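You operate a simulated robot arm through the tools that you are given. There is no shell and no other tool. Be economical: measure what you need, move in short steps, check, and stop when the job is done.

Carry out the task below with a simulated two-armed robot. There is one attempt and no reset: what you move stays moved.

Task
Pick up the grease cartridge labelled "chain" from the top of the low table with one hand, pass it to the other hand and put it on the top of the bench cabinet.

The check looks at the end state, three seconds after you hand in, the way a careful person would. Anything else that was tipped, shoved, dropped, spilled or broken makes it a failure.

Robot
Two 7-joint arms with two-finger parallel grippers on one trunk, on a base that drives. Base frame: it is fixed to the floor where the robot stands at the start and does not move with it; the origin is under the middle of the robot, x ahead of it, y to its left, z up; the surface under the hand at the start is at about z = 700. Units: mm, degrees, N and s.
The left shoulder is at the start at [50, 209, 1196], the right one opposite. With the tool pointing down near the work surface each hand reaches from about 100 to 860 mm from the robot's upright axis, wherever it stands, measured 20 degrees to its own side. Places, roughly: top of the bench cabinet [700, -600, 900]. Payload 4.4 kg a hand.
Tool frame (each hand has its own): the origin (TCP) lies between the finger pads and is the grasp point; the fingertips stand 23 mm ahead of it; z points along the fingers, y is the line along which they close. The gripper opens to 94 mm. The fingers are 38 mm wide and 10 mm thick; the gripper's body (54 by 96 mm) begins 39 mm behind the TCP.
Orientation is told as [roll, pitch, yaw] about the base's x, y, z axes, in that order, counted from this pose: with the fingers straight down and closing along the base's y, the tool's x points along the base's -x, its y along +y and its z along -z.

Tools
- The arms move only by the tool jog_arm. It takes "left_rows", "right_rows" or both (then of equal length, played together; a hand with none holds still); each is a list of rows, each a list of 7 numbers: the shift along the tool's x, y, z in cm, then the turn, a rotation vector about the tool's x, y, z in degrees, then the opening, from 0 (shut) to 1 (fully open). In form: [[dx, dy, dz, ax, ay, az, fingers], ...]. A call has 1 to 10 rows; each row shifts and turns the commanded pose from where the row before left it, along the tool's axes as they then stand. Rows are played at 5 a second. More than 50 mm and 8.6 degrees between two rows, or a gripper value outside its range, and nothing of the call is played. A pose out of reach is approached as far as the arm can. The call stops where the force on the tool passes 40 N (or 10 N more than at its start, if that is more) or the arm is blocked; 0.2 s more then pass. Each finger travels about 108 mm/s and halts on what it meets, pressing with about 34 N; the grip force reading is that of the motor and also rises with nothing between the fingers. The clock runs only during rows and for 0.2 s after the last one: add rows that do not move to give the fingers time. The reply holds the time, the measured pose of the TCP, the force on the tool along the base axes, the opening and the grip force, in the units named above and with some noise, with the torque about the TCP (base axes, N m) and any sound that the robot's microphone picked up.
- Cameras (640 x 400 px; columns grow to the right, rows downward): "scene" is now at [150.6, -11.1, 1361.9]; the picture's right is [-0.13, -0.99, 0.00], its down [-0.63, 0.08, -0.77] and it looks along [0.77, -0.10, -0.63] (base axes); focal length 266 px, centre (320, 200). "left" rides on the left gripper at [86, -16, -74] in its tool frame; the picture's right is [0.18, 0.98, 0.00], its down [-0.58, 0.11, -0.81] and it looks along [-0.79, 0.15, 0.59] (tool axes); focal length 243 px, centre (320, 200). "right" rides on the right gripper at [86, 16, -74] in its tool frame; the picture's right is [-0.18, 0.98, 0.00], its down [-0.58, -0.11, -0.81] and it looks along [-0.79, -0.15, 0.59] (tool axes); focal length 243 px, centre (320, 200). There is no depth. A picture from a camera that has moved, and an enlarged one, comes with that camera's place and axes in the base frame and with its lens.
- capture(camera): a new picture of that camera. It takes no simulated time.
- slide_trunk(by): slides the trunk up (or, below 0, down) by that many mm; the arms and the scene camera ride with it, the base frame stays. It gives what a move gives, with no picture.
- roll_base(legs): drives the robot by 1 to 6 legs, each [ahead, left, turn to the left] in mm, mm and degrees, along the robot's own axes; the way and the turn of a leg run together, so that a leg with both is an arc; at most 1500 mm and 180 degrees a leg. The arms and the cameras ride along, it lands a little off, and it stops where it bumps. It gives what a move gives.
- head_to(pan, tilt): turns the head with the scene camera to pan (to the left, within 80 degrees either way) and tilt (down, from -29 to 69), counted from straight ahead of the robot. It gives what a move gives.
- close_up(camera, box): a new picture of the part [left, top, right, bottom] of that camera's present view, enlarged. It takes no simulated time.
- close_job(): hands the job in; it is judged then, once.

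Go step by step. Nothing tells you exact positions but the pictures and the camera data: compare them with the known pose of the tool, close in by small moves and look again before you grip or let go. The budget is 120 turns and 108 pictures, counting those below and the enlarged ones. Unless the task says otherwise, let go and move clear before handing in, and close with one line.

The tools are called as name(argument=value, ...) on one line, values as JSON. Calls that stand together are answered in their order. jog_arm: Moves the arms, as the interface text tells. Its arguments: {"type":"object","properties":{"left_rows":{"type":"array","items":{"type":"array","items":{"type":"number"}}},"right_rows":{"type":"array","items":{"type":"array","items":{"type":"number"}}}},"required":[]} The other tools are called the same way: slide_trunk (by) slides the trunk up or down; roll_base (legs) drives the base; head_to (pan, tilt) turns the head that bears the scene camera; capture (camera) takes a picture; close_up (camera, box) takes an enlarged picture of a part of a camera's view; close_job () hands the job in.

At the start:

```text
clock: 0.0
left_eef_pos: [539.3, 239.3, 1186.8]
left_tcp_rot: [-0.1, 0.0, 0.0]
left_contact_force: [0.1, -0.9, -0.7]
left_torque: [0.01, -0.02, -0.02]
left_grip_width: 94.2
left_grip_force: 0.0
right_eef_pos: [562.9, -177.9, 1107.9]
right_tcp_rot: [0.0, 0.0, 0.0]
right_contact_force: [-0.1, -0.7, 1.3]
right_torque: [0.0, 0.0, -0.01]
right_grip_width: 94.1
right_grip_force: 0.1
trunk travel left (down, up): [-275.0, 288.0]
robot x, y, heading: [-1.7, -2.8, 0.1]
head pan, tilt: [-7.3, 39.2]
```

scene: 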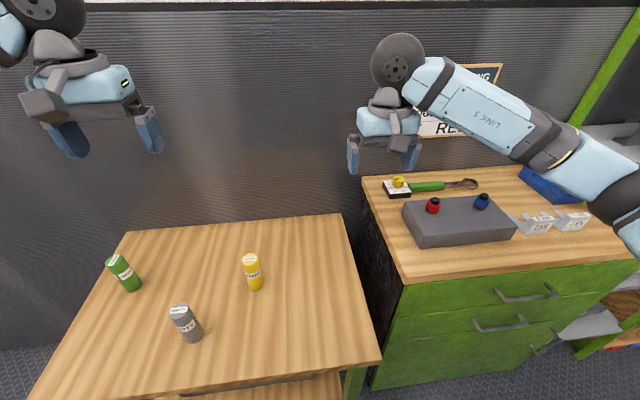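
right: 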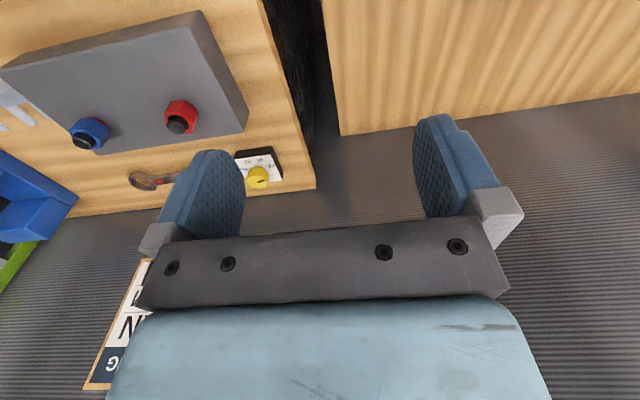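
left: 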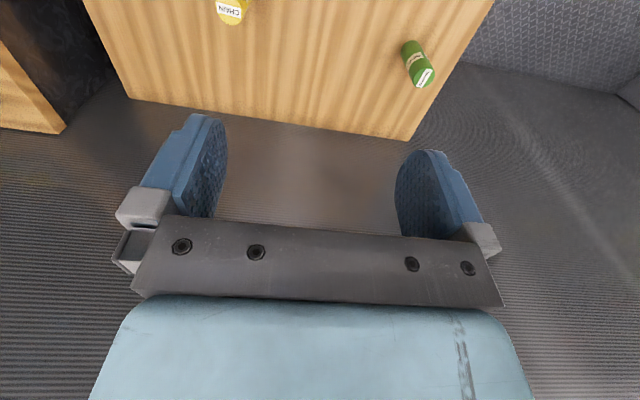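

I see three cartridges on the low table (green, grey, yellow); the yellow one seems to read "CHAIN". I'll enlarge the labels and the cabinet top.

close_up(camera="scene", box=[90, 230, 290, 355])

close_up(camera="scene", box=[350, 150, 640, 330])

close_up(camera="left", box=[180, 0, 280, 62])

```text
3.20 times, centred on (190, 292) of scene
camera zoom: at [150.6, -11.1, 1361.9], right [-0.13, -0.99, 0.0], down [-0.63, 0.08, -0.77], along [0.77, -0.1, -0.63], focal length 850 px, centre (736, -96)
```

zoom: 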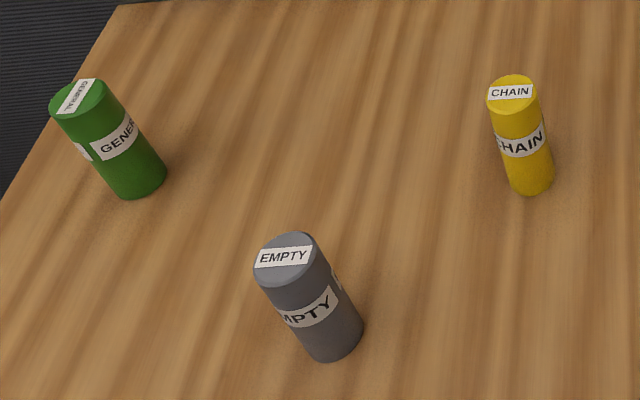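

```text
2.21 times, centred on (495, 240) of scene
camera zoom: at [150.6, -11.1, 1361.9], right [-0.13, -0.99, 0.0], down [-0.63, 0.08, -0.77], along [0.77, -0.1, -0.63], focal length 586 px, centre (-66, 112)
```

zoom: 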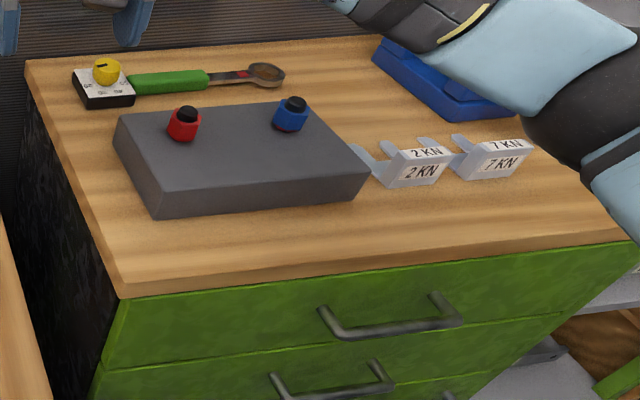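

```text
6.40 times, centred on (230, 31) of left
camera zoom: at [452.2, 223.4, 1260.6], right [-0.18, 0.98, 0.0], down [0.58, 0.11, 0.81], along [0.79, 0.15, -0.59], focal length 1553 px, centre (896, 1282)
```

zoom: 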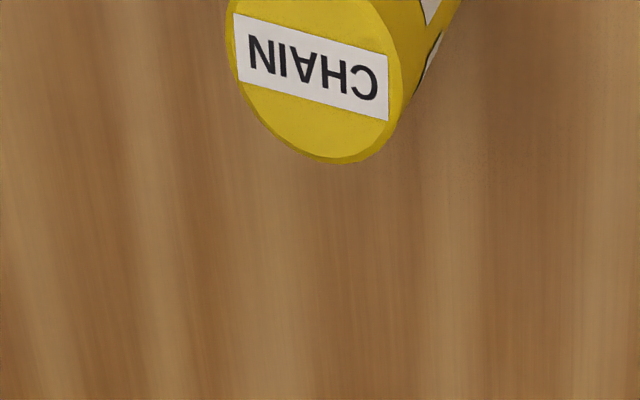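

The yellow "CHAIN" cartridge stands at about (597, 113), z 700–817, roughly 48 mm thick; grey is near (473, 256) and green near (635, 457). I'll check the hands' shape (camera bulge) before choosing how to pass it over.

close_up(camera="scene", box=[330, 20, 460, 180])

close_up(camera="scene", box=[0, 0, 190, 170])

```text
2.50 times, centred on (395, 100) of scene
camera zoom: at [150.6, -11.1, 1361.9], right [-0.13, -0.99, 0.0], down [-0.63, 0.08, -0.77], along [0.77, -0.1, -0.63], focal length 664 px, centre (132, 450)
```

zoom: 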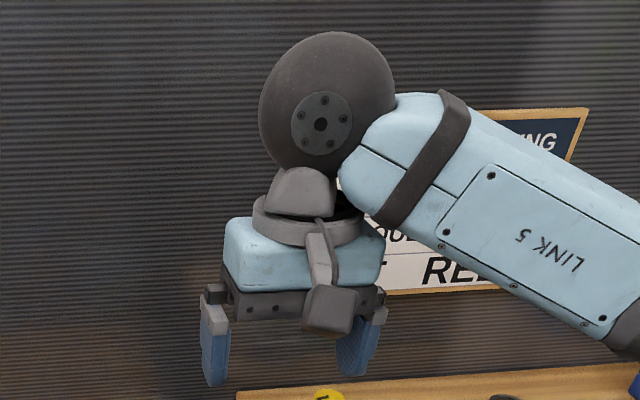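

```text
2.35 times, centred on (95, 85) of scene
camera zoom: at [150.6, -11.1, 1361.9], right [-0.13, -0.99, 0.0], down [-0.63, 0.08, -0.77], along [0.77, -0.1, -0.63], focal length 625 px, centre (849, 471)
```

zoom: 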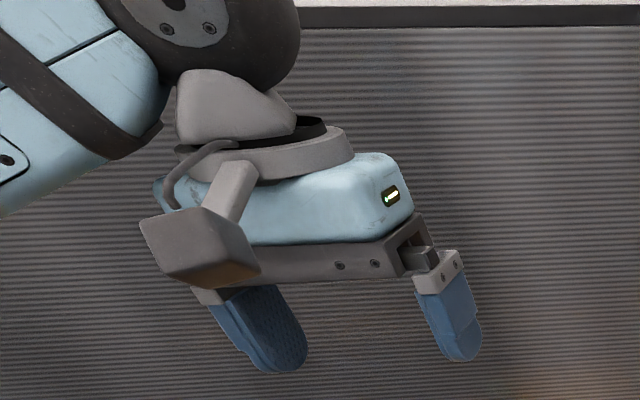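

Each hand carries a camera on a bracket, so the plan is: left hand takes it from above by its upper end, the right hand comes from the right, tilted about 25° below horizontal with its camera up, and takes its lower part. First I turn both hands by about -90° yaw.

jog_arm(left_rows=[[0, 0, 0, 0, 0, 8.5, 1], [0, 0, 0, 0, 0, 8.5, 1], [0, 0, 0, 0, 0, 8.5, 1], [0, 0, 0, 0, 0, 8.5, 1], [0, 0, 0, 0, 0, 8.5, 1], [0, 0, 0, 0, 0, 8.5, 1], [0, 0, 0, 0, 0, 8.5, 1], [0, 0, 0, 0, 0, 8.5, 1], [0, 0, 0, 0, 0, 8.5, 1], [0, 0, 0, 0, 0, 8.5, 1]], right_rows=[[0, 0, 0, 0, 0, 8.5, 1], [0, 0, 0, 0, 0, 8.5, 1], [0, 0, 0, 0, 0, 8.5, 1], [0, 0, 0, 0, 0, 8.5, 1], [0, 0, 0, 0, 0, 8.5, 1], [0, 0, 0, 0, 0, 8.5, 1], [0, 0, 0, 0, 0, 8.5, 1], [0, 0, 0, 0, 0, 8.5, 1], [0, 0, 0, 0, 0, 8.5, 1], [0, 0, 0, 0, 0, 8.5, 1]])

```text
clock: 2.2
left_eef_pos: [539.0, 237.6, 1186.3]
left_tcp_rot: [0.0, 0.1, -85.1]
left_contact_force: [0.2, -0.3, 0.2]
left_torque: [0.0, -0.02, 0.01]
left_grip_width: 94.0
left_grip_force: 0.0
right_eef_pos: [561.7, -177.8, 1108.1]
right_tcp_rot: [0.1, 0.0, -85.0]
right_contact_force: [-0.1, 0.0, 0.0]
right_torque: [0.01, 0.01, 0.0]
right_grip_width: 93.7
right_grip_force: 0.1
trunk travel left (down, up): [-275.0, 288.0]
robot x, y, heading: [1.2, 2.0, 0.2]
head pan, tilt: [-7.3, 39.2]
```

Both turned freely. Now I tilt the right hand to point left and bring the left hand over the yellow cartridge.

jog_arm(left_rows=[[-1.62, 0.59, 2.3, 0, 0, 0, 1], [-1.62, 0.59, 2.3, 0, 0, 0, 1], [-1.62, 0.59, 2.3, 0, 0, 0, 1], [-1.62, 0.59, 2.3, 0, 0, 0, 1], [-1.62, 0.59, 2.3, 0, 0, 0, 1], [-1.62, 0.59, 2.3, 0, 0, 0, 1], [-1.62, 0.59, 2.3, 0, 0, 0, 1], [-1.62, 0.59, 2.3, 0, 0, 0, 1], [0, 0, 0, 0, 0, 5, 1]], right_rows=[[0, 0, 0, 0, 8, 0, 1], [0, 0, 0, 0, 8, 0, 1], [0, 0, 0, 0, 8, 0, 1], [0, 0, 0, 0, 8, 0, 1], [0, 0, 0, 0, 8, 0, 1], [0, 0, 0, 0, 8, 0, 1], [0, 0, 0, 0, 8, 0, 1], [0, 0, 0, 0, 8, 0, 1], [0, 0, 0, 0, 0, 0, 1]])

capture(camera="scene")

capture(camera="left")

```text
clock: 4.2
left_eef_pos: [598.4, 114.3, 1002.8]
left_tcp_rot: [-0.1, 0.0, -90.0]
left_contact_force: [-0.6, 0.9, -0.2]
left_torque: [-0.03, 0.0, 0.0]
left_grip_width: 94.2
left_grip_force: 0.1
right_eef_pos: [563.3, -176.7, 1108.2]
right_tcp_rot: [0.0, 64.1, -84.9]
right_contact_force: [-0.5, -0.4, -0.5]
right_torque: [0.0, 0.01, 0.02]
right_grip_width: 94.1
right_grip_force: 0.1
trunk travel left (down, up): [-275.0, 288.0]
robot x, y, heading: [-0.8, 2.4, -0.1]
head pan, tilt: [-7.3, 39.2]
```

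```text
99 pictures are left
camera scene: at [150.2, -10.7, 1362.0], right [-0.13, -0.99, 0.0], down [-0.63, 0.08, -0.78], along [0.77, -0.1, -0.63], focal length 266 px, centre (320, 200)
```

scene: 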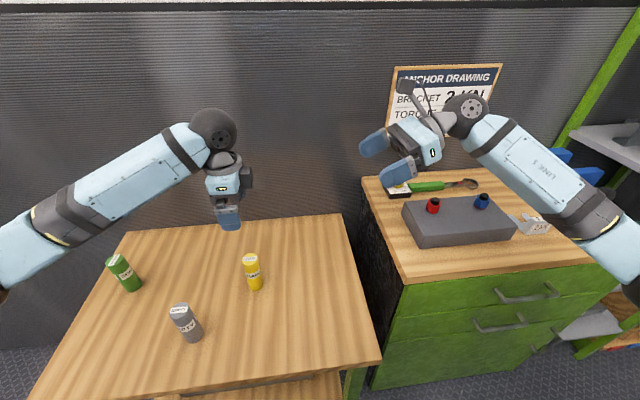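

```text
98 pictures are left
camera left: at [580.7, 201.8, 1077.1], right [0.98, 0.18, 0.0], down [0.11, -0.58, 0.81], along [0.15, -0.79, -0.59], focal length 243 px, centre (320, 200)
```

left: 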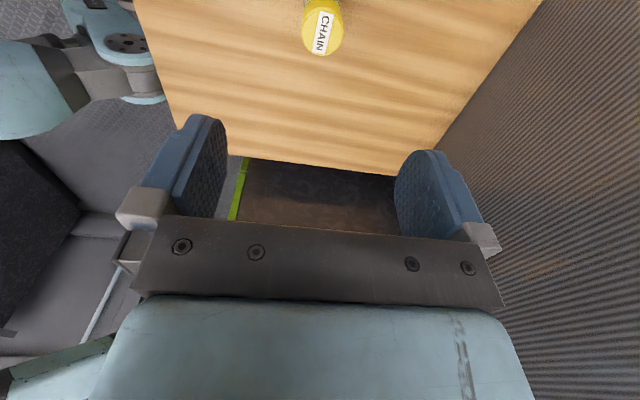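

The left hand is right above the yellow cartridge (estimate 599, 113). I descend to just above it and look.

jog_arm(left_rows=[[0, 0, 4, 0, 0, 0, 1], [0, 0, 4, 0, 0, 0, 1], [0, 0, 4, 0, 0, 0, 1], [0, 0, 2.5, 0, 0, 0, 1]])

capture(camera="left")

close_up(camera="scene", box=[150, 180, 350, 305])

```text
clock: 5.2
left_eef_pos: [597.3, 113.2, 857.5]
left_tcp_rot: [-0.1, 0.0, -89.9]
left_contact_force: [-0.3, 0.2, -0.3]
left_torque: [0.0, 0.04, 0.0]
left_grip_width: 94.3
left_grip_force: 0.1
right_eef_pos: [562.4, -176.4, 1106.2]
right_tcp_rot: [-0.1, 63.9, -84.9]
right_contact_force: [-0.7, 0.6, 0.1]
right_torque: [0.0, 0.0, 0.01]
right_grip_width: 94.2
right_grip_force: 0.0
trunk travel left (down, up): [-275.0, 288.0]
robot x, y, heading: [0.4, -0.2, 0.1]
head pan, tilt: [-7.3, 39.2]
```

```text
97 pictures are left
camera left: at [581.2, 200.5, 931.3], right [0.98, 0.18, 0.0], down [0.11, -0.58, 0.81], along [0.15, -0.79, -0.59], focal length 243 px, centre (320, 200)
```

left: 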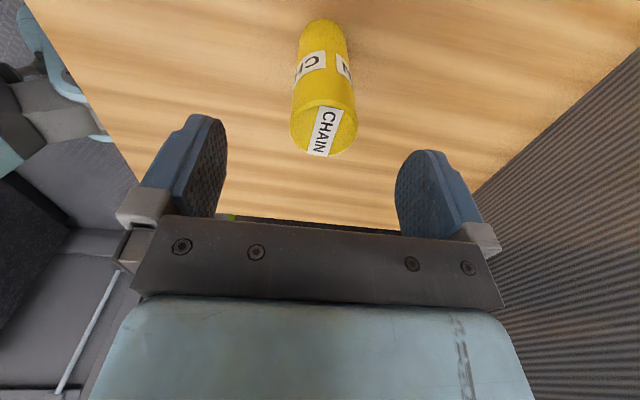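

```text
3.20 times, centred on (250, 242) of scene
camera zoom: at [150.7, -11.2, 1362.0], right [-0.13, -0.99, 0.0], down [-0.63, 0.08, -0.77], along [0.77, -0.1, -0.63], focal length 850 px, centre (544, 64)
```

zoom: 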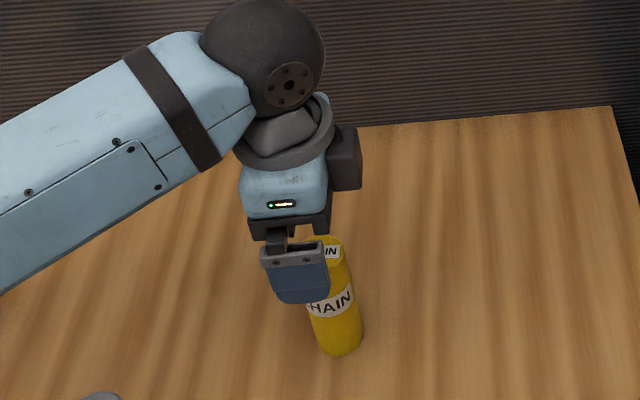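

The fingers straddle the cartridge correctly. I see a grey block on the left hand's right side; I enlarge both hands to know their shape before the hand-over geometry is fixed.

close_up(camera="scene", box=[350, 60, 510, 210])

capture(camera="right")

close_up(camera="scene", box=[200, 170, 290, 300])

```text
2.67 times, centred on (430, 135) of scene
camera zoom: at [150.7, -11.2, 1362.0], right [-0.13, -0.99, 0.0], down [-0.63, 0.08, -0.77], along [0.77, -0.1, -0.63], focal length 709 px, centre (27, 373)
```

zoom: 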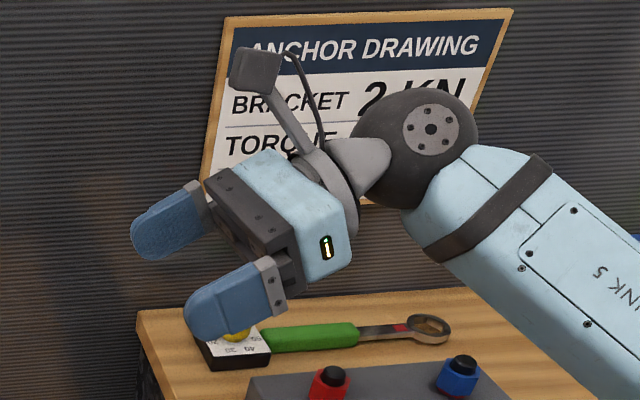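

```text
94 pictures are left
camera right: at [581.2, -205.8, 1218.5], right [0.99, 0.01, -0.17], down [-0.02, -0.99, -0.17], along [-0.16, 0.17, -0.97], focal length 243 px, centre (320, 200)
```

right: 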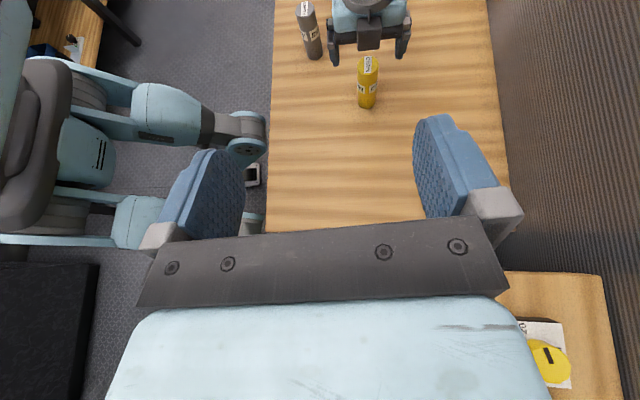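

```text
3.08 times, centred on (245, 235) of scene
camera zoom: at [150.7, -11.2, 1362.0], right [-0.13, -0.99, 0.0], down [-0.63, 0.08, -0.77], along [0.77, -0.1, -0.63], focal length 818 px, centre (551, 92)
```

zoom: 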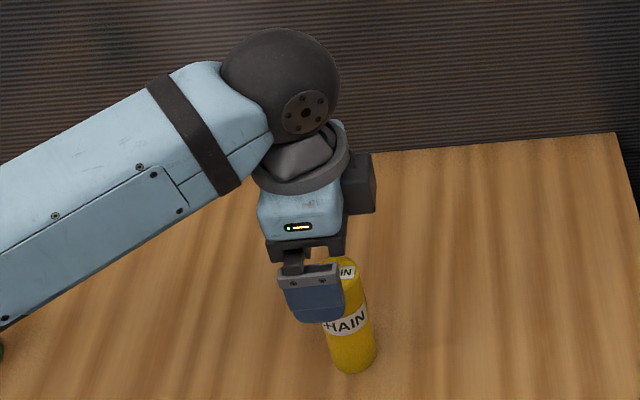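

The left hand has a grey block on its back side; I roll the right hand to see whether it has one too, since that decides its ground clearance when setting down.

jog_arm(right_rows=[[0, 0, 0, 0, 0, 8.5, 1], [0, 0, 0, 0, 0, 8.5, 1], [0, 0, 0, 0, 0, 8.5, 1], [0, 0, 0, 0, 0, 8.5, 1], [0, 0, 0, 0, 0, 8.5, 1], [0, 0, 0, 0, 0, 8.5, 1], [0, 0, 0, 0, 0, 8.5, 1]])

close_up(camera="scene", box=[350, 60, 510, 210])

```text
clock: 6.8
left_eef_pos: [596.1, 112.9, 857.4]
left_tcp_rot: [0.0, 0.0, -90.0]
left_contact_force: [0.0, 0.2, -0.8]
left_torque: [-0.01, 0.01, 0.02]
left_grip_width: 94.0
left_grip_force: 0.1
right_eef_pos: [561.4, -177.5, 1107.8]
right_tcp_rot: [-60.6, 27.0, -160.6]
right_contact_force: [0.3, -0.1, 0.0]
right_torque: [-0.01, 0.0, -0.02]
right_grip_width: 94.0
right_grip_force: 0.0
trunk travel left (down, up): [-275.0, 288.0]
robot x, y, heading: [0.3, 3.0, -0.0]
head pan, tilt: [-7.3, 39.2]
```

```text
2.67 times, centred on (430, 135) of scene
camera zoom: at [150.6, -11.1, 1361.9], right [-0.13, -0.99, 0.0], down [-0.63, 0.08, -0.77], along [0.77, -0.1, -0.63], focal length 709 px, centre (27, 373)
```

zoom: 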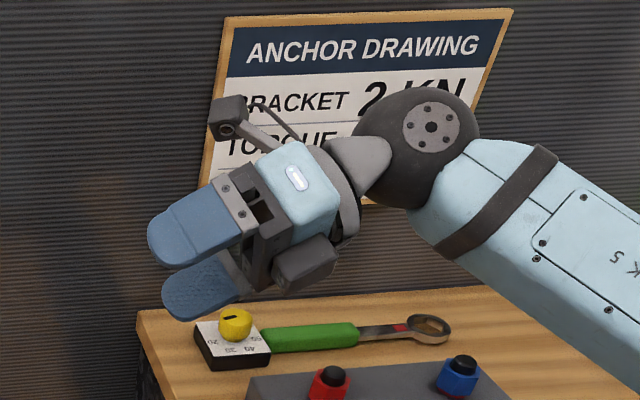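

The right hand has the same block, so I'll use about 20° tilt for it and lean the left hand 40° for more room. I roll the right hand back and tilt the left hand above the cartridge.

jog_arm(left_rows=[[0, 0, 0, 0, -8, 0, 1], [0, 0, 0, 0, -8, 0, 1], [0, 0, 0, 0, -8, 0, 1], [0, 0, 0, 0, -8, 0, 1], [0, 0, 0, 0, -8, 0, 1], [0, 0, 0, 0, 0, 0, 1], [0, 0, 0, 0, 0, 0, 1], [0, 0, 0, 0, 0, 0, 1]], right_rows=[[0, 0, 0, 0, 0, -8.5, 1], [0, 0, 0, 0, 0, -8.5, 1], [0, 0, 0, 0, 0, -8.5, 1], [0, 0, 0, 0, 0, -8.5, 1], [0, 0, 0, 0, 0, -8.5, 1], [0, 0, 0, 0, 0, -8.5, 1], [0, 0, 0, 0, 0, -8.5, 1], [0, 0, 0, 0, 6, 0, 1]])

capture(camera="left")

close_up(camera="scene", box=[150, 180, 350, 305])

```text
clock: 8.6
left_eef_pos: [597.5, 114.2, 856.6]
left_tcp_rot: [0.1, -40.0, -90.0]
left_contact_force: [0.7, -1.0, -0.5]
left_torque: [-0.02, 0.01, -0.03]
left_grip_width: 93.8
left_grip_force: 0.0
right_eef_pos: [562.7, -179.2, 1108.5]
right_tcp_rot: [0.3, 70.0, -84.7]
right_contact_force: [-0.1, 0.3, 0.3]
right_torque: [-0.01, -0.01, 0.0]
right_grip_width: 94.2
right_grip_force: 0.1
trunk travel left (down, up): [-275.0, 288.0]
robot x, y, heading: [1.6, 1.9, 0.0]
head pan, tilt: [-7.3, 39.2]
```

```text
91 pictures are left
camera left: at [581.4, 228.3, 858.5], right [0.98, 0.14, -0.12], down [0.11, 0.07, 0.99], along [0.15, -0.99, 0.06], focal length 243 px, centre (320, 200)
```

left: 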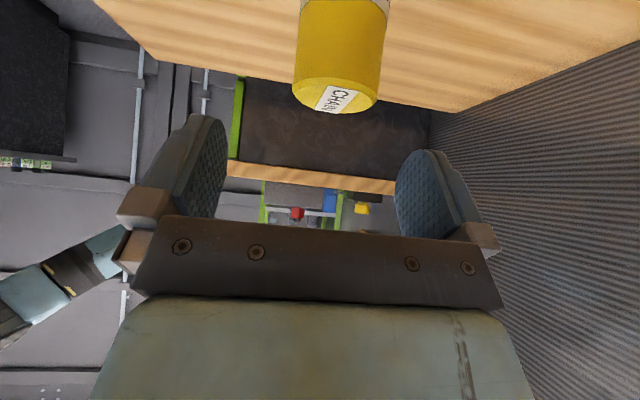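

```text
3.20 times, centred on (250, 242) of scene
camera zoom: at [150.8, -11.6, 1361.9], right [-0.13, -0.99, 0.0], down [-0.63, 0.08, -0.77], along [0.77, -0.1, -0.63], focal length 850 px, centre (544, 64)
```

zoom: 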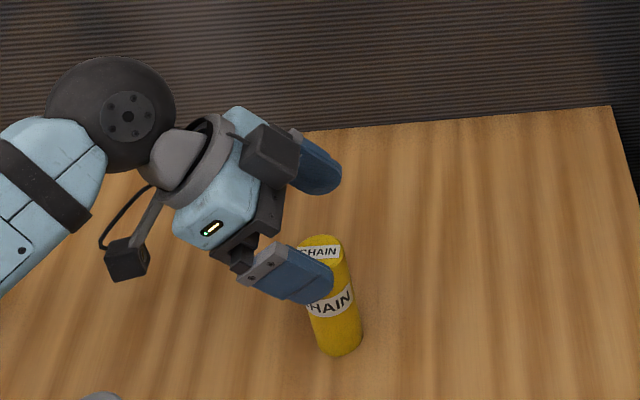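

The geometry agrees (top at z≈816, x≈600). I descend straight to TCP z≈800.

jog_arm(left_rows=[[0.92, 0.05, 1.09, 0, 0, 0, 1], [0.92, 0.05, 1.09, 0, 0, 0, 1], [0.92, 0.05, 1.09, 0, 0, 0, 1], [0.9, 0.05, 1.09, 0, 0, 0, 1]])

capture(camera="left")

close_up(camera="scene", box=[150, 180, 350, 305])

```text
clock: 9.6
left_eef_pos: [598.9, 114.3, 799.4]
left_tcp_rot: [0.1, -39.9, -90.0]
left_contact_force: [-0.3, 0.5, -0.4]
left_torque: [0.01, -0.01, -0.03]
left_grip_width: 94.1
left_grip_force: 0.0
right_eef_pos: [562.7, -178.0, 1106.8]
right_tcp_rot: [0.1, 70.1, -85.0]
right_contact_force: [0.0, -0.4, -0.5]
right_torque: [-0.01, -0.03, 0.02]
right_grip_width: 93.7
right_grip_force: 0.1
trunk travel left (down, up): [-275.0, 288.0]
robot x, y, heading: [-1.2, -2.2, -0.1]
head pan, tilt: [-7.3, 39.2]
```

```text
89 pictures are left
camera left: at [583.0, 229.1, 802.0], right [0.98, 0.14, -0.12], down [0.11, 0.07, 0.99], along [0.15, -0.99, 0.06], focal length 243 px, centre (320, 200)
```

left: 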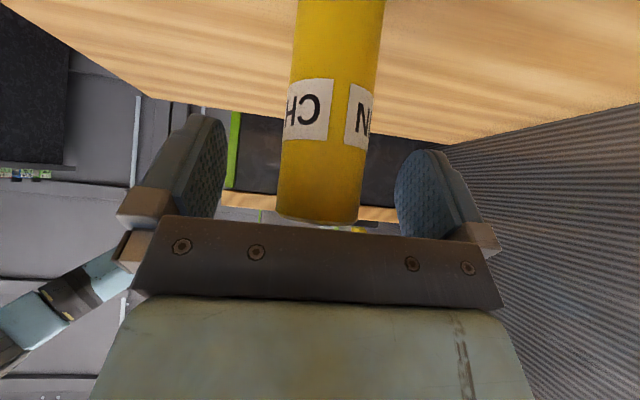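

```text
3.20 times, centred on (250, 242) of scene
camera zoom: at [150.7, -11.1, 1361.9], right [-0.13, -0.99, 0.0], down [-0.63, 0.08, -0.77], along [0.77, -0.1, -0.63], focal length 850 px, centre (544, 64)
```

zoom: 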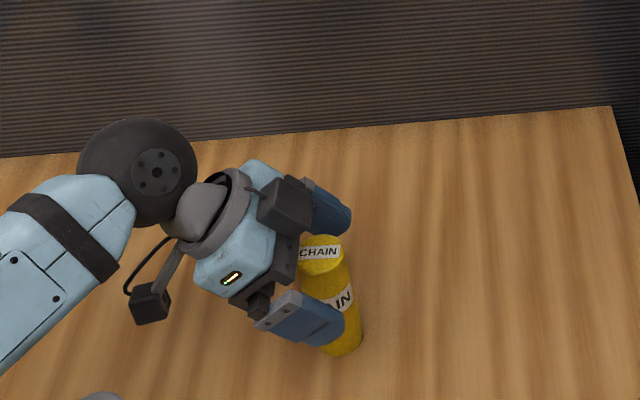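

The cartridge sits centred between the fingers. I close the left hand.

jog_arm(left_rows=[[0, 0, 0, 0, 0, 0, 0.55], [0, 0, 0, 0, 0, 0, 0.3], [0, 0, 0, 0, 0, 0, 0], [0, 0, 0, 0, 0, 0, 0], [0, 0, 0, 0, 0, 0, 0]])

close_up(camera="scene", box=[150, 180, 350, 305])

```text
clock: 10.8
left_eef_pos: [599.7, 114.3, 800.6]
left_tcp_rot: [0.0, -40.0, -90.0]
left_contact_force: [-0.8, 0.1, -0.7]
left_torque: [0.0, 0.02, 0.04]
left_grip_width: 39.1
left_grip_force: 33.8
right_eef_pos: [562.8, -178.2, 1108.0]
right_tcp_rot: [-0.1, 70.1, -85.0]
right_contact_force: [-0.1, -0.1, -0.3]
right_torque: [0.0, 0.0, 0.02]
right_grip_width: 93.8
right_grip_force: 0.1
trunk travel left (down, up): [-275.0, 288.0]
robot x, y, heading: [0.4, -2.7, -0.0]
head pan, tilt: [-7.3, 39.2]
```

```text
3.20 times, centred on (250, 242) of scene
camera zoom: at [150.7, -11.1, 1361.9], right [-0.13, -0.99, 0.0], down [-0.63, 0.08, -0.77], along [0.77, -0.1, -0.63], focal length 850 px, centre (544, 64)
```

zoom: 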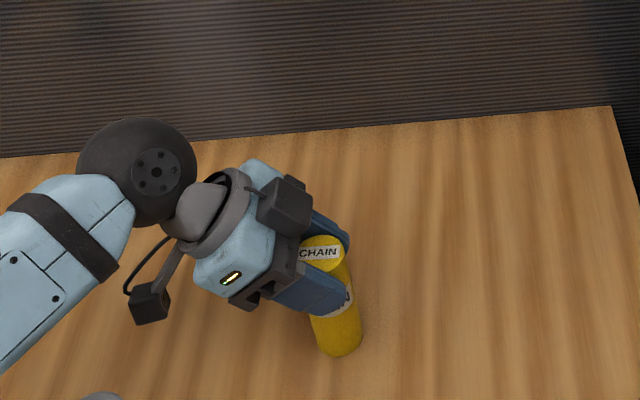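

Gripped (39 mm). I lift straight up 280 mm, then shift it in front of the robot for the hand-over.

jog_arm(left_rows=[[-1.29, 0, -1.53, 0, 0, 0, 0], [-2.57, 0, -3.06, 0, 0, 0, 0], [-2.57, 0, -3.06, 0, 0, 0, 0], [-2.57, 0, -3.06, 0, 0, 0, 0], [-2.57, 0, -3.06, 0, 0, 0, 0], [-2.57, 0, -3.06, 0, 0, 0, 0], [-2.57, 0, -3.06, 0, 0, 0, 0], [-1.29, 0, -1.53, 0, 0, 0, 0]])

jog_arm(left_rows=[[-2.1, -0.75, 1.77, 0, 0, 0, 0], [-2.1, -0.75, 1.77, 0, 0, 0, 0], [-2.1, -0.75, 1.77, 0, 0, 0, 0], [-2.1, -0.75, 1.77, 0, 0, 0, 0]])

capture(camera="scene")

capture(camera="right")

```text
clock: 12.6
left_eef_pos: [602.6, 114.9, 1082.9]
left_tcp_rot: [0.0, -40.0, -89.9]
left_contact_force: [0.1, -0.1, -1.1]
left_torque: [0.01, -0.01, 0.01]
left_grip_width: 39.1
left_grip_force: 33.7
right_eef_pos: [563.1, -178.4, 1108.0]
right_tcp_rot: [0.0, 69.9, -85.0]
right_contact_force: [0.3, -0.6, -0.4]
right_torque: [0.01, 0.0, -0.01]
right_grip_width: 94.1
right_grip_force: 0.1
trunk travel left (down, up): [-275.0, 288.0]
robot x, y, heading: [-0.1, 2.6, 0.2]
head pan, tilt: [-7.3, 39.2]
```

```text
clock: 13.6
left_eef_pos: [568.6, 2.3, 1080.6]
left_tcp_rot: [0.0, -40.0, -90.0]
left_contact_force: [0.2, -0.4, -1.8]
left_torque: [0.04, -0.03, 0.0]
left_grip_width: 38.9
left_grip_force: 34.2
right_eef_pos: [562.6, -177.7, 1107.0]
right_tcp_rot: [0.0, 70.0, -85.0]
right_contact_force: [0.1, -0.3, 1.7]
right_torque: [0.03, -0.01, 0.02]
right_grip_width: 94.0
right_grip_force: 0.0
trunk travel left (down, up): [-275.0, 288.0]
robot x, y, heading: [0.1, 0.7, 0.3]
head pan, tilt: [-7.3, 39.2]
```

```text
86 pictures are left
camera scene: at [150.7, -11.9, 1361.9], right [-0.13, -0.99, 0.0], down [-0.63, 0.08, -0.77], along [0.77, -0.1, -0.63], focal length 266 px, centre (320, 200)
```

scene: 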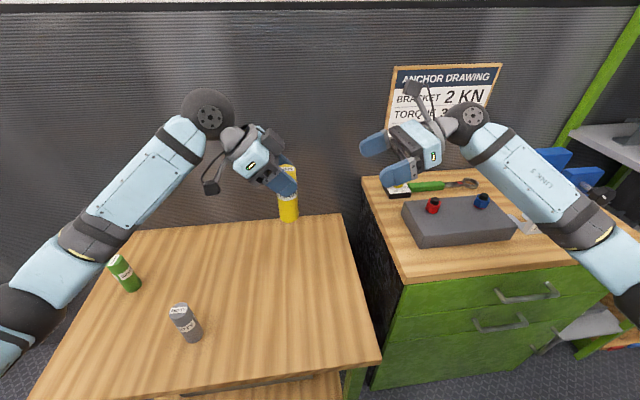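

```text
85 pictures are left
camera right: at [582.2, -218.5, 1214.7], right [0.98, 0.02, -0.17], down [-0.03, -0.96, -0.27], along [-0.17, 0.27, -0.95], focal length 243 px, centre (320, 200)
```

right: 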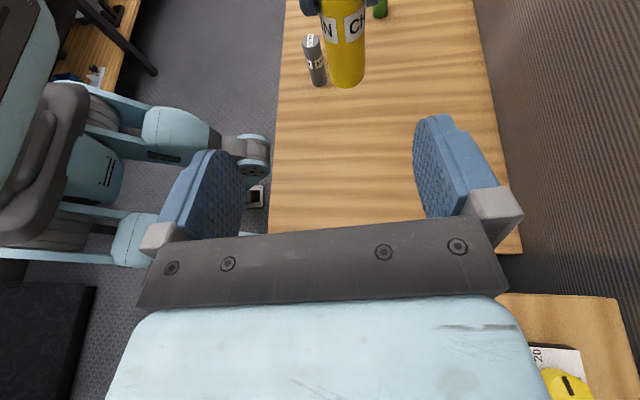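

The cartridge hangs upright at (569, 2), bottom at z≈978. I bring the right hand in line with its lower part, about 115 mm short of it, and look.

jog_arm(right_rows=[[-0.47, 0.55, 2, 0, 0, 0, 1], [-0.47, 0.55, 2, 0, 0, 0, 1], [-0.47, 0.55, 2, 0, 0, 0, 1], [-0.47, 0.55, 2, 0, 0, 0, 1]])

capture(camera="right")

close_up(camera="scene", box=[220, 80, 440, 230])

```text
clock: 14.6
left_eef_pos: [569.7, 2.9, 1080.2]
left_tcp_rot: [-0.1, -40.0, -89.9]
left_contact_force: [0.4, 0.7, -1.7]
left_torque: [0.01, -0.03, -0.05]
left_grip_width: 38.8
left_grip_force: 34.2
right_eef_pos: [577.8, -106.3, 1061.9]
right_tcp_rot: [-0.1, 70.0, -85.1]
right_contact_force: [-0.4, -0.1, -0.2]
right_torque: [0.0, 0.02, 0.01]
right_grip_width: 93.9
right_grip_force: 0.0
trunk travel left (down, up): [-275.0, 288.0]
robot x, y, heading: [-2.8, 1.5, -0.1]
head pan, tilt: [-7.3, 39.2]
```

```text
84 pictures are left
camera right: at [597.6, -146.9, 1170.0], right [0.98, 0.02, -0.17], down [-0.03, -0.96, -0.27], along [-0.17, 0.27, -0.95], focal length 243 px, centre (320, 200)
```

right: 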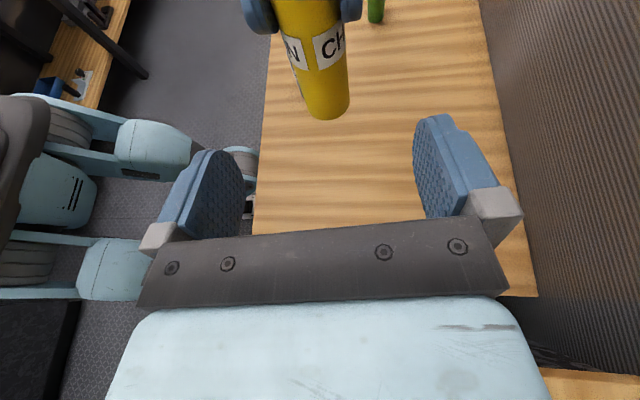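

```text
2.67 times, centred on (330, 155) of scene
camera zoom: at [151.0, -10.7, 1361.9], right [-0.13, -0.99, 0.0], down [-0.63, 0.08, -0.77], along [0.77, -0.1, -0.63], focal length 709 px, centre (293, 320)
```

zoom: 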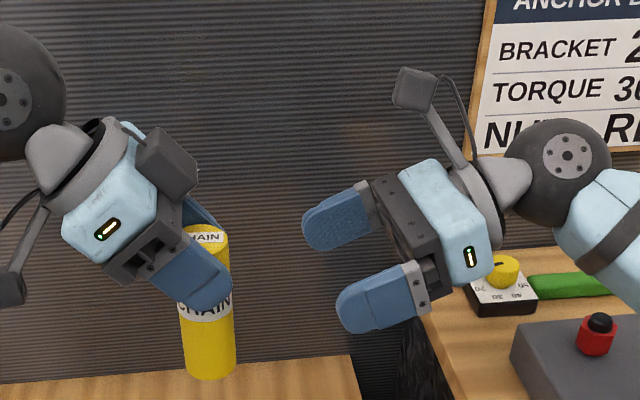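

Aligned; the remaining approach is about 116 mm along the fingers. I go 80 mm and check clearance.

jog_arm(right_rows=[[0, 0.03, 2, 0, 0, 0, 1], [0, 0.03, 2, 0, 0, 0, 1], [0, 0.03, 2, 0, 0, 0, 1], [0, 0.03, 2, 0, 0, 0, 1]])

capture(camera="right")

close_up(camera="scene", box=[220, 80, 440, 230])

```text
clock: 15.6
left_eef_pos: [568.3, 4.1, 1080.1]
left_tcp_rot: [0.0, -40.0, -90.0]
left_contact_force: [-0.2, 0.5, -1.7]
left_torque: [-0.03, -0.01, 0.02]
left_grip_width: 38.9
left_grip_force: 33.9
right_eef_pos: [573.7, -32.2, 1036.3]
right_tcp_rot: [0.0, 70.0, -85.0]
right_contact_force: [0.7, 0.4, -0.4]
right_torque: [-0.01, 0.01, -0.01]
right_grip_width: 94.2
right_grip_force: 0.0
trunk travel left (down, up): [-275.0, 288.0]
robot x, y, heading: [-1.8, 1.1, 0.1]
head pan, tilt: [-7.3, 39.2]
```

```text
82 pictures are left
camera right: at [593.4, -71.7, 1142.9], right [0.98, 0.02, -0.17], down [-0.02, -0.96, -0.27], along [-0.17, 0.27, -0.95], focal length 243 px, centre (320, 200)
```

right: 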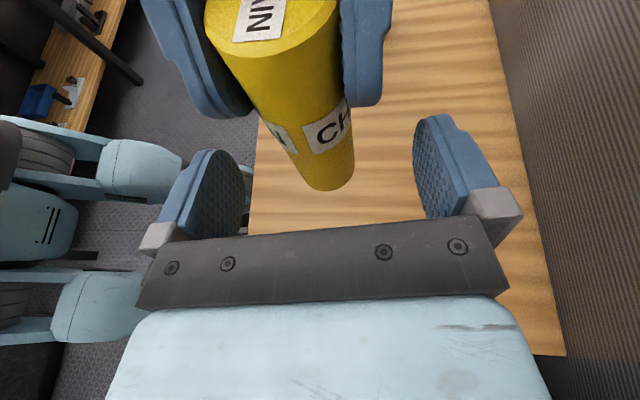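

```text
2.67 times, centred on (330, 155) of scene
camera zoom: at [150.9, -10.8, 1361.9], right [-0.13, -0.99, 0.0], down [-0.63, 0.08, -0.77], along [0.77, -0.1, -0.63], focal length 709 px, centre (293, 320)
```

zoom: 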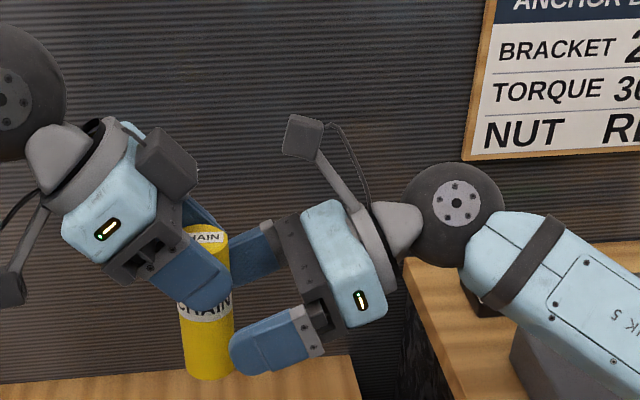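

Clear all round; I take the last 37 mm.

jog_arm(right_rows=[[0, -0.05, 1.25, 0, 0, 0, 1], [0, -0.05, 1.25, 0, 0, 0, 1], [0, -0.04, 1.2, 0, 0, 0, 1]])

capture(camera="right")

close_up(camera="scene", box=[220, 80, 440, 230])

```text
clock: 16.4
left_eef_pos: [569.3, 3.6, 1081.2]
left_tcp_rot: [0.0, -40.1, -90.0]
left_contact_force: [-0.1, 0.3, -1.4]
left_torque: [-0.01, -0.01, 0.0]
left_grip_width: 39.0
left_grip_force: 33.6
right_eef_pos: [568.9, 2.9, 1022.5]
right_tcp_rot: [0.0, 70.0, -85.1]
right_contact_force: [0.8, 0.4, 0.5]
right_torque: [-0.01, 0.04, 0.0]
right_grip_width: 94.3
right_grip_force: 0.1
trunk travel left (down, up): [-275.0, 288.0]
robot x, y, heading: [2.3, 1.7, 0.0]
head pan, tilt: [-7.3, 39.2]
```

```text
80 pictures are left
camera right: at [588.7, -37.6, 1129.8], right [0.98, 0.02, -0.17], down [-0.03, -0.96, -0.27], along [-0.17, 0.27, -0.95], focal length 243 px, centre (320, 200)
```

right: 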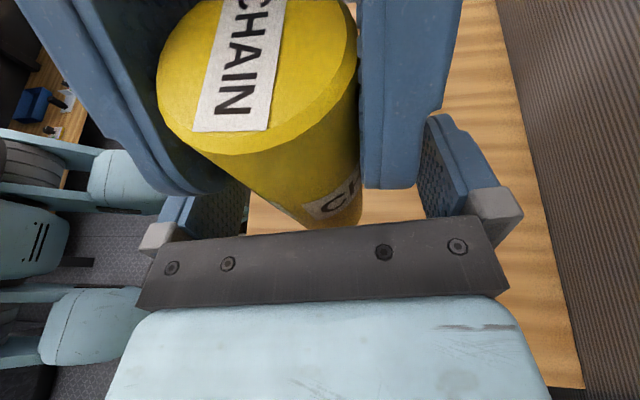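

```text
2.67 times, centred on (330, 155) of scene
camera zoom: at [150.9, -10.8, 1361.9], right [-0.13, -0.99, 0.0], down [-0.63, 0.08, -0.77], along [0.77, -0.1, -0.63], focal length 709 px, centre (293, 320)
```

zoom: 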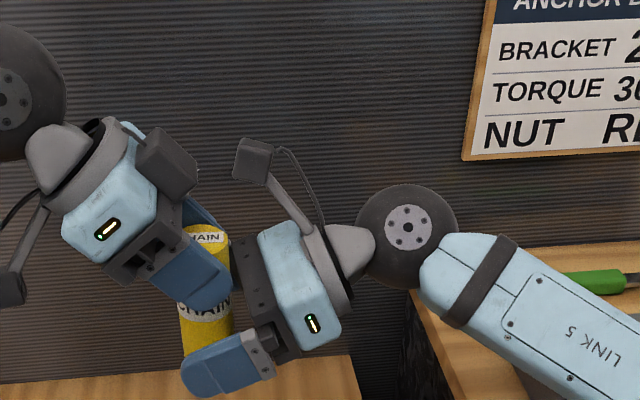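

The right fingers straddle the lower part with a gap beneath the left fingers. I close the right hand.

jog_arm(right_rows=[[0, 0, 0, 0, 0, 0, 0.55], [0, 0, 0, 0, 0, 0, 0.45], [0, 0, 0, 0, 0, 0, 0.2], [0, 0, 0, 0, 0, 0, 0], [0, 0, 0, 0, 0, 0, 0], [0, 0, 0, 0, 0, 0, 0]])

close_up(camera="scene", box=[220, 80, 440, 230])

```text
clock: 17.8
left_eef_pos: [569.2, 4.2, 1080.6]
left_tcp_rot: [0.0, -40.0, -89.9]
left_contact_force: [0.6, -1.2, -1.9]
left_torque: [-0.07, 0.07, -0.03]
left_grip_width: 39.3
left_grip_force: 33.8
right_eef_pos: [568.4, 1.4, 1021.0]
right_tcp_rot: [0.0, 70.1, -85.0]
right_contact_force: [-1.6, 0.2, -0.2]
right_torque: [-0.02, -0.14, 0.0]
right_grip_width: 38.6
right_grip_force: 34.0
trunk travel left (down, up): [-275.0, 288.0]
robot x, y, heading: [-0.2, -1.8, 0.2]
head pan, tilt: [-7.3, 39.2]
```

```text
2.67 times, centred on (330, 155) of scene
camera zoom: at [150.8, -11.1, 1361.9], right [-0.13, -0.99, 0.0], down [-0.63, 0.08, -0.77], along [0.77, -0.1, -0.63], focal length 709 px, centre (293, 320)
```

zoom: 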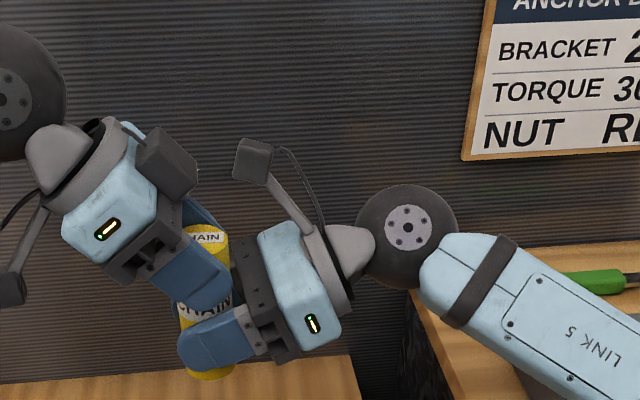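

Both hands hold it (38.6 mm, 34 N, little side force). I open the left hand and draw it straight back.

jog_arm(left_rows=[[0, 0, 0, 0, 0, 0, 0.5], [0, 0, 0, 0, 0, 0, 0.9], [0, 0, 0, 0, 0, 0, 0.9], [0, 0, 0, 0, 0, 0, 0.9], [0, 0, -2, 0, 0, 0, 0.9], [0, 0, -3, 0, 0, 0, 0.9], [0, 0, -4, 0, 0, 0, 0.9], [0, 0, -4, 0, 0, 0, 0.9], [0, 0, -4, 0, 0, 0, 0.9]])

capture(camera="scene")

capture(camera="left")

```text
clock: 19.8
left_eef_pos: [568.3, 114.3, 1210.7]
left_tcp_rot: [0.0, -40.1, -90.0]
left_contact_force: [-0.1, 0.2, -1.0]
left_torque: [-0.03, -0.01, 0.02]
left_grip_width: 84.6
left_grip_force: 0.1
right_eef_pos: [568.3, 1.3, 1021.6]
right_tcp_rot: [0.0, 70.0, -85.0]
right_contact_force: [-0.5, 0.6, 0.2]
right_torque: [0.01, 0.02, -0.02]
right_grip_width: 38.7
right_grip_force: 34.4
trunk travel left (down, up): [-275.0, 288.0]
robot x, y, heading: [-2.0, -4.1, -0.0]
head pan, tilt: [-7.3, 39.2]
```

```text
77 pictures are left
camera scene: at [150.3, -10.8, 1361.9], right [-0.13, -0.99, 0.0], down [-0.63, 0.08, -0.77], along [0.77, -0.1, -0.63], focal length 266 px, centre (320, 200)
```

scene: 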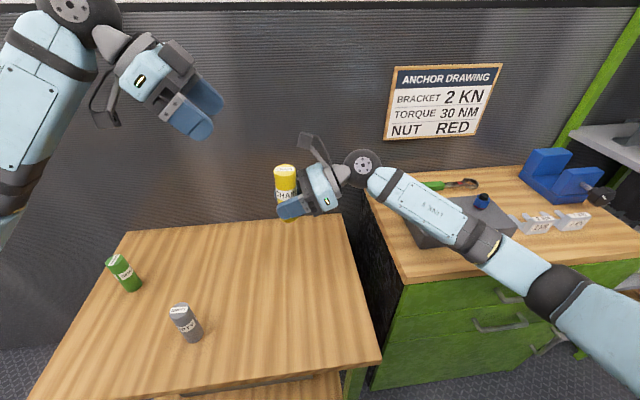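

```text
76 pictures are left
camera left: at [551.0, 229.3, 1212.2], right [0.98, 0.14, -0.12], down [0.11, 0.07, 0.99], along [0.15, -0.99, 0.06], focal length 243 px, centre (320, 200)
```

left: 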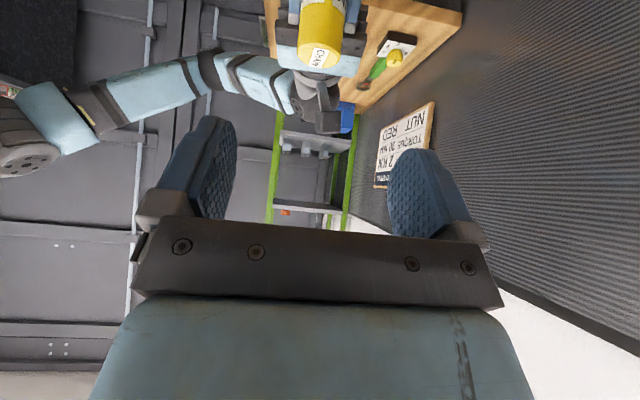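

The right hand alone holds it upright now. I raise the trunk for clearance, then shift the base left and turn right 40° so the right hand comes over the cabinet's free front-left corner with its forearm in front of the cabinet.

slide_trunk(by=90)

roll_base(legs=[[0, 130, 0], [0, 0, -40]])

capture(camera="scene")

```text
clock: 21.1
left_eef_pos: [567.5, 113.5, 1300.8]
left_tcp_rot: [-0.1, -40.1, -89.9]
left_contact_force: [-0.6, -0.1, -0.8]
left_torque: [-0.03, -0.01, 0.02]
left_grip_width: 84.8
left_grip_force: 0.1
right_eef_pos: [568.8, 2.9, 1112.3]
right_tcp_rot: [-0.1, 70.0, -85.0]
right_contact_force: [0.7, -0.4, -1.1]
right_torque: [-0.02, -0.01, 0.04]
right_grip_width: 38.3
right_grip_force: 33.4
trunk travel left (down, up): [-365.0, 198.0]
robot x, y, heading: [-1.0, 1.1, -0.2]
head pan, tilt: [-7.3, 39.2]
```

```text
clock: 24.7
left_eef_pos: [507.6, -147.4, 1301.1]
left_tcp_rot: [0.0, -40.0, -129.9]
left_contact_force: [0.8, -0.1, -0.5]
left_torque: [-0.01, 0.02, 0.0]
left_grip_width: 84.7
left_grip_force: 0.1
right_eef_pos: [436.2, -233.4, 1112.3]
right_tcp_rot: [-0.1, 70.0, -125.1]
right_contact_force: [-0.2, -1.0, -2.1]
right_torque: [-0.04, 0.0, -0.01]
right_grip_width: 38.3
right_grip_force: 34.3
trunk travel left (down, up): [-365.0, 198.0]
robot x, y, heading: [0.7, 128.2, -39.8]
head pan, tilt: [-7.3, 39.2]
```

```text
75 pictures are left
camera scene: at [108.1, 23.1, 1451.9], right [-0.74, -0.68, 0.0], down [-0.43, 0.47, -0.77], along [0.53, -0.57, -0.63], focal length 266 px, centre (320, 200)
```

scene: 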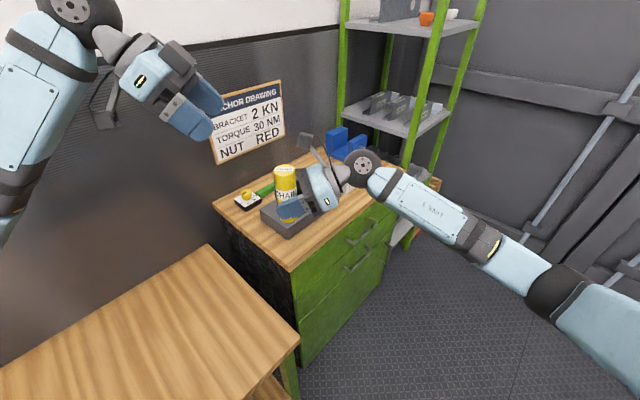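

Now the hand is at (436, -233), z 1112, and the cabinet corner again computes to about (431, -216, 900). I enlarge the corner to fix the free spot precisely.

close_up(camera="scene", box=[200, 130, 400, 290])

capture(camera="right")

capture(camera="left")

```text
2.50 times, centred on (300, 210) of scene
camera zoom: at [108.1, 23.1, 1451.9], right [-0.74, -0.68, 0.0], down [-0.43, 0.47, -0.77], along [0.53, -0.57, -0.63], focal length 664 px, centre (370, 175)
```

zoom: 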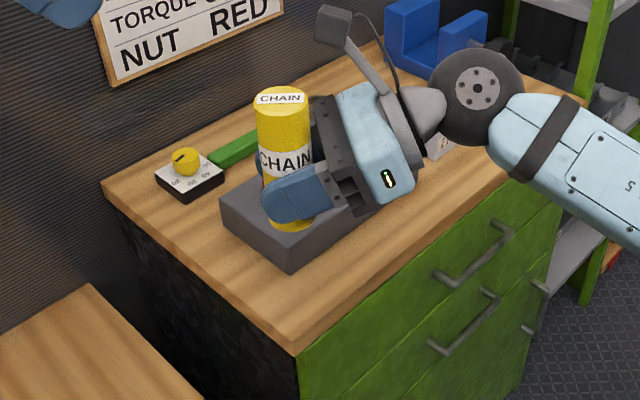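

```text
73 pictures are left
camera right: at [427.2, -277.6, 1219.8], right [0.77, -0.62, -0.17], down [-0.64, -0.72, -0.27], along [0.04, 0.32, -0.95], focal length 243 px, centre (320, 200)
```

right: 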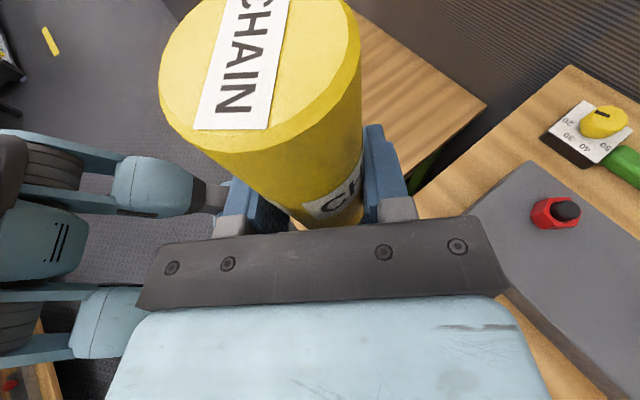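

```text
72 pictures are left
camera left: at [569.1, -49.6, 1301.8], right [0.84, -0.52, -0.12], down [0.13, -0.01, 0.99], along [-0.52, -0.85, 0.06], focal length 243 px, centre (320, 200)
```

left: 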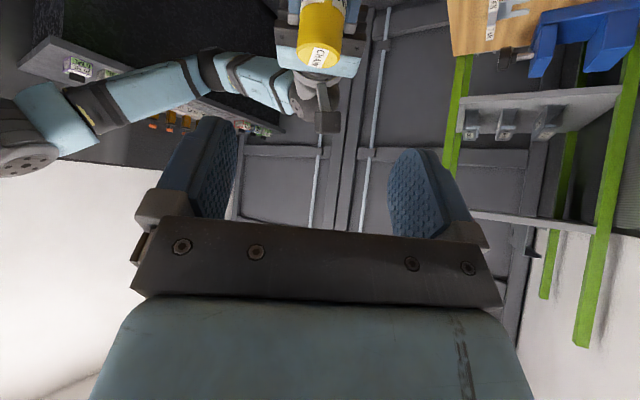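

The box's near corner is at about (517, -287); a free spot is (467, -256). I shift the hand 38 mm sideways to be over it, then lower with the trunk.

jog_arm(right_rows=[[0, 1.27, 0, 0, 0, 0, 0], [0, 1.27, 0, 0, 0, 0, 0], [0, 1.28, 0, 0, 0, 0, 0]])

slide_trunk(by=-125)

close_up(camera="scene", box=[200, 110, 440, 290])

capture(camera="right")

```text
clock: 25.5
left_eef_pos: [509.6, -147.8, 1300.9]
left_tcp_rot: [0.0, -39.9, -130.0]
left_contact_force: [0.3, 0.2, 0.3]
left_torque: [0.01, -0.01, 0.01]
left_grip_width: 84.8
left_grip_force: 0.0
right_eef_pos: [469.1, -256.3, 1111.2]
right_tcp_rot: [-0.1, 70.0, -125.0]
right_contact_force: [-0.6, 0.0, -1.1]
right_torque: [0.02, -0.02, 0.0]
right_grip_width: 38.8
right_grip_force: 34.5
trunk travel left (down, up): [-365.0, 198.0]
robot x, y, heading: [1.2, 130.3, -40.2]
head pan, tilt: [-7.3, 39.2]
```

```text
clock: 27.0
left_eef_pos: [508.7, -147.6, 1175.1]
left_tcp_rot: [-0.1, -40.0, -130.0]
left_contact_force: [-0.6, 0.1, 0.6]
left_torque: [-0.03, 0.02, -0.02]
left_grip_width: 84.5
left_grip_force: 0.0
right_eef_pos: [468.2, -256.5, 986.6]
right_tcp_rot: [0.1, 70.0, -125.1]
right_contact_force: [-0.5, 0.0, -1.9]
right_torque: [-0.01, -0.02, 0.03]
right_grip_width: 38.4
right_grip_force: 34.2
trunk travel left (down, up): [-240.0, 323.0]
robot x, y, heading: [2.4, 130.7, -40.0]
head pan, tilt: [-7.3, 39.2]
```

```text
2.22 times, centred on (320, 200) of scene
camera zoom: at [108.0, 23.4, 1327.0], right [-0.74, -0.68, 0.0], down [-0.43, 0.46, -0.77], along [0.53, -0.57, -0.63], focal length 591 px, centre (320, 200)
```

zoom: 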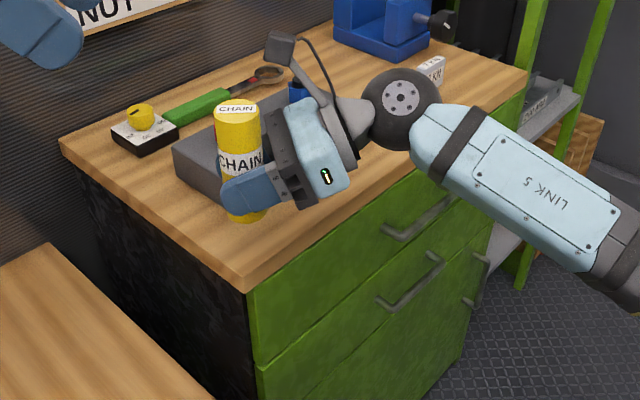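

```text
70 pictures are left
camera right: at [457.8, -299.7, 1094.9], right [0.77, -0.62, -0.17], down [-0.64, -0.72, -0.27], along [0.04, 0.32, -0.95], focal length 243 px, centre (320, 200)
```

right: 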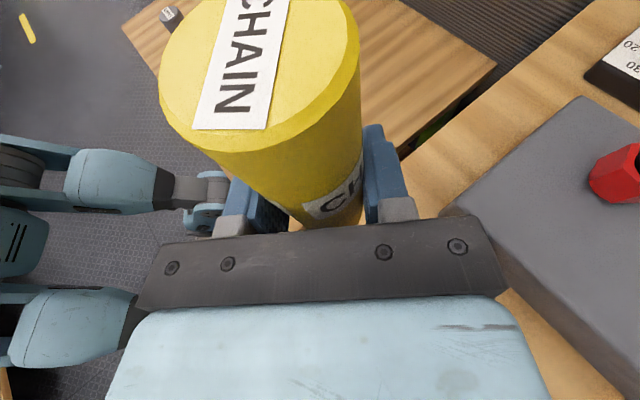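

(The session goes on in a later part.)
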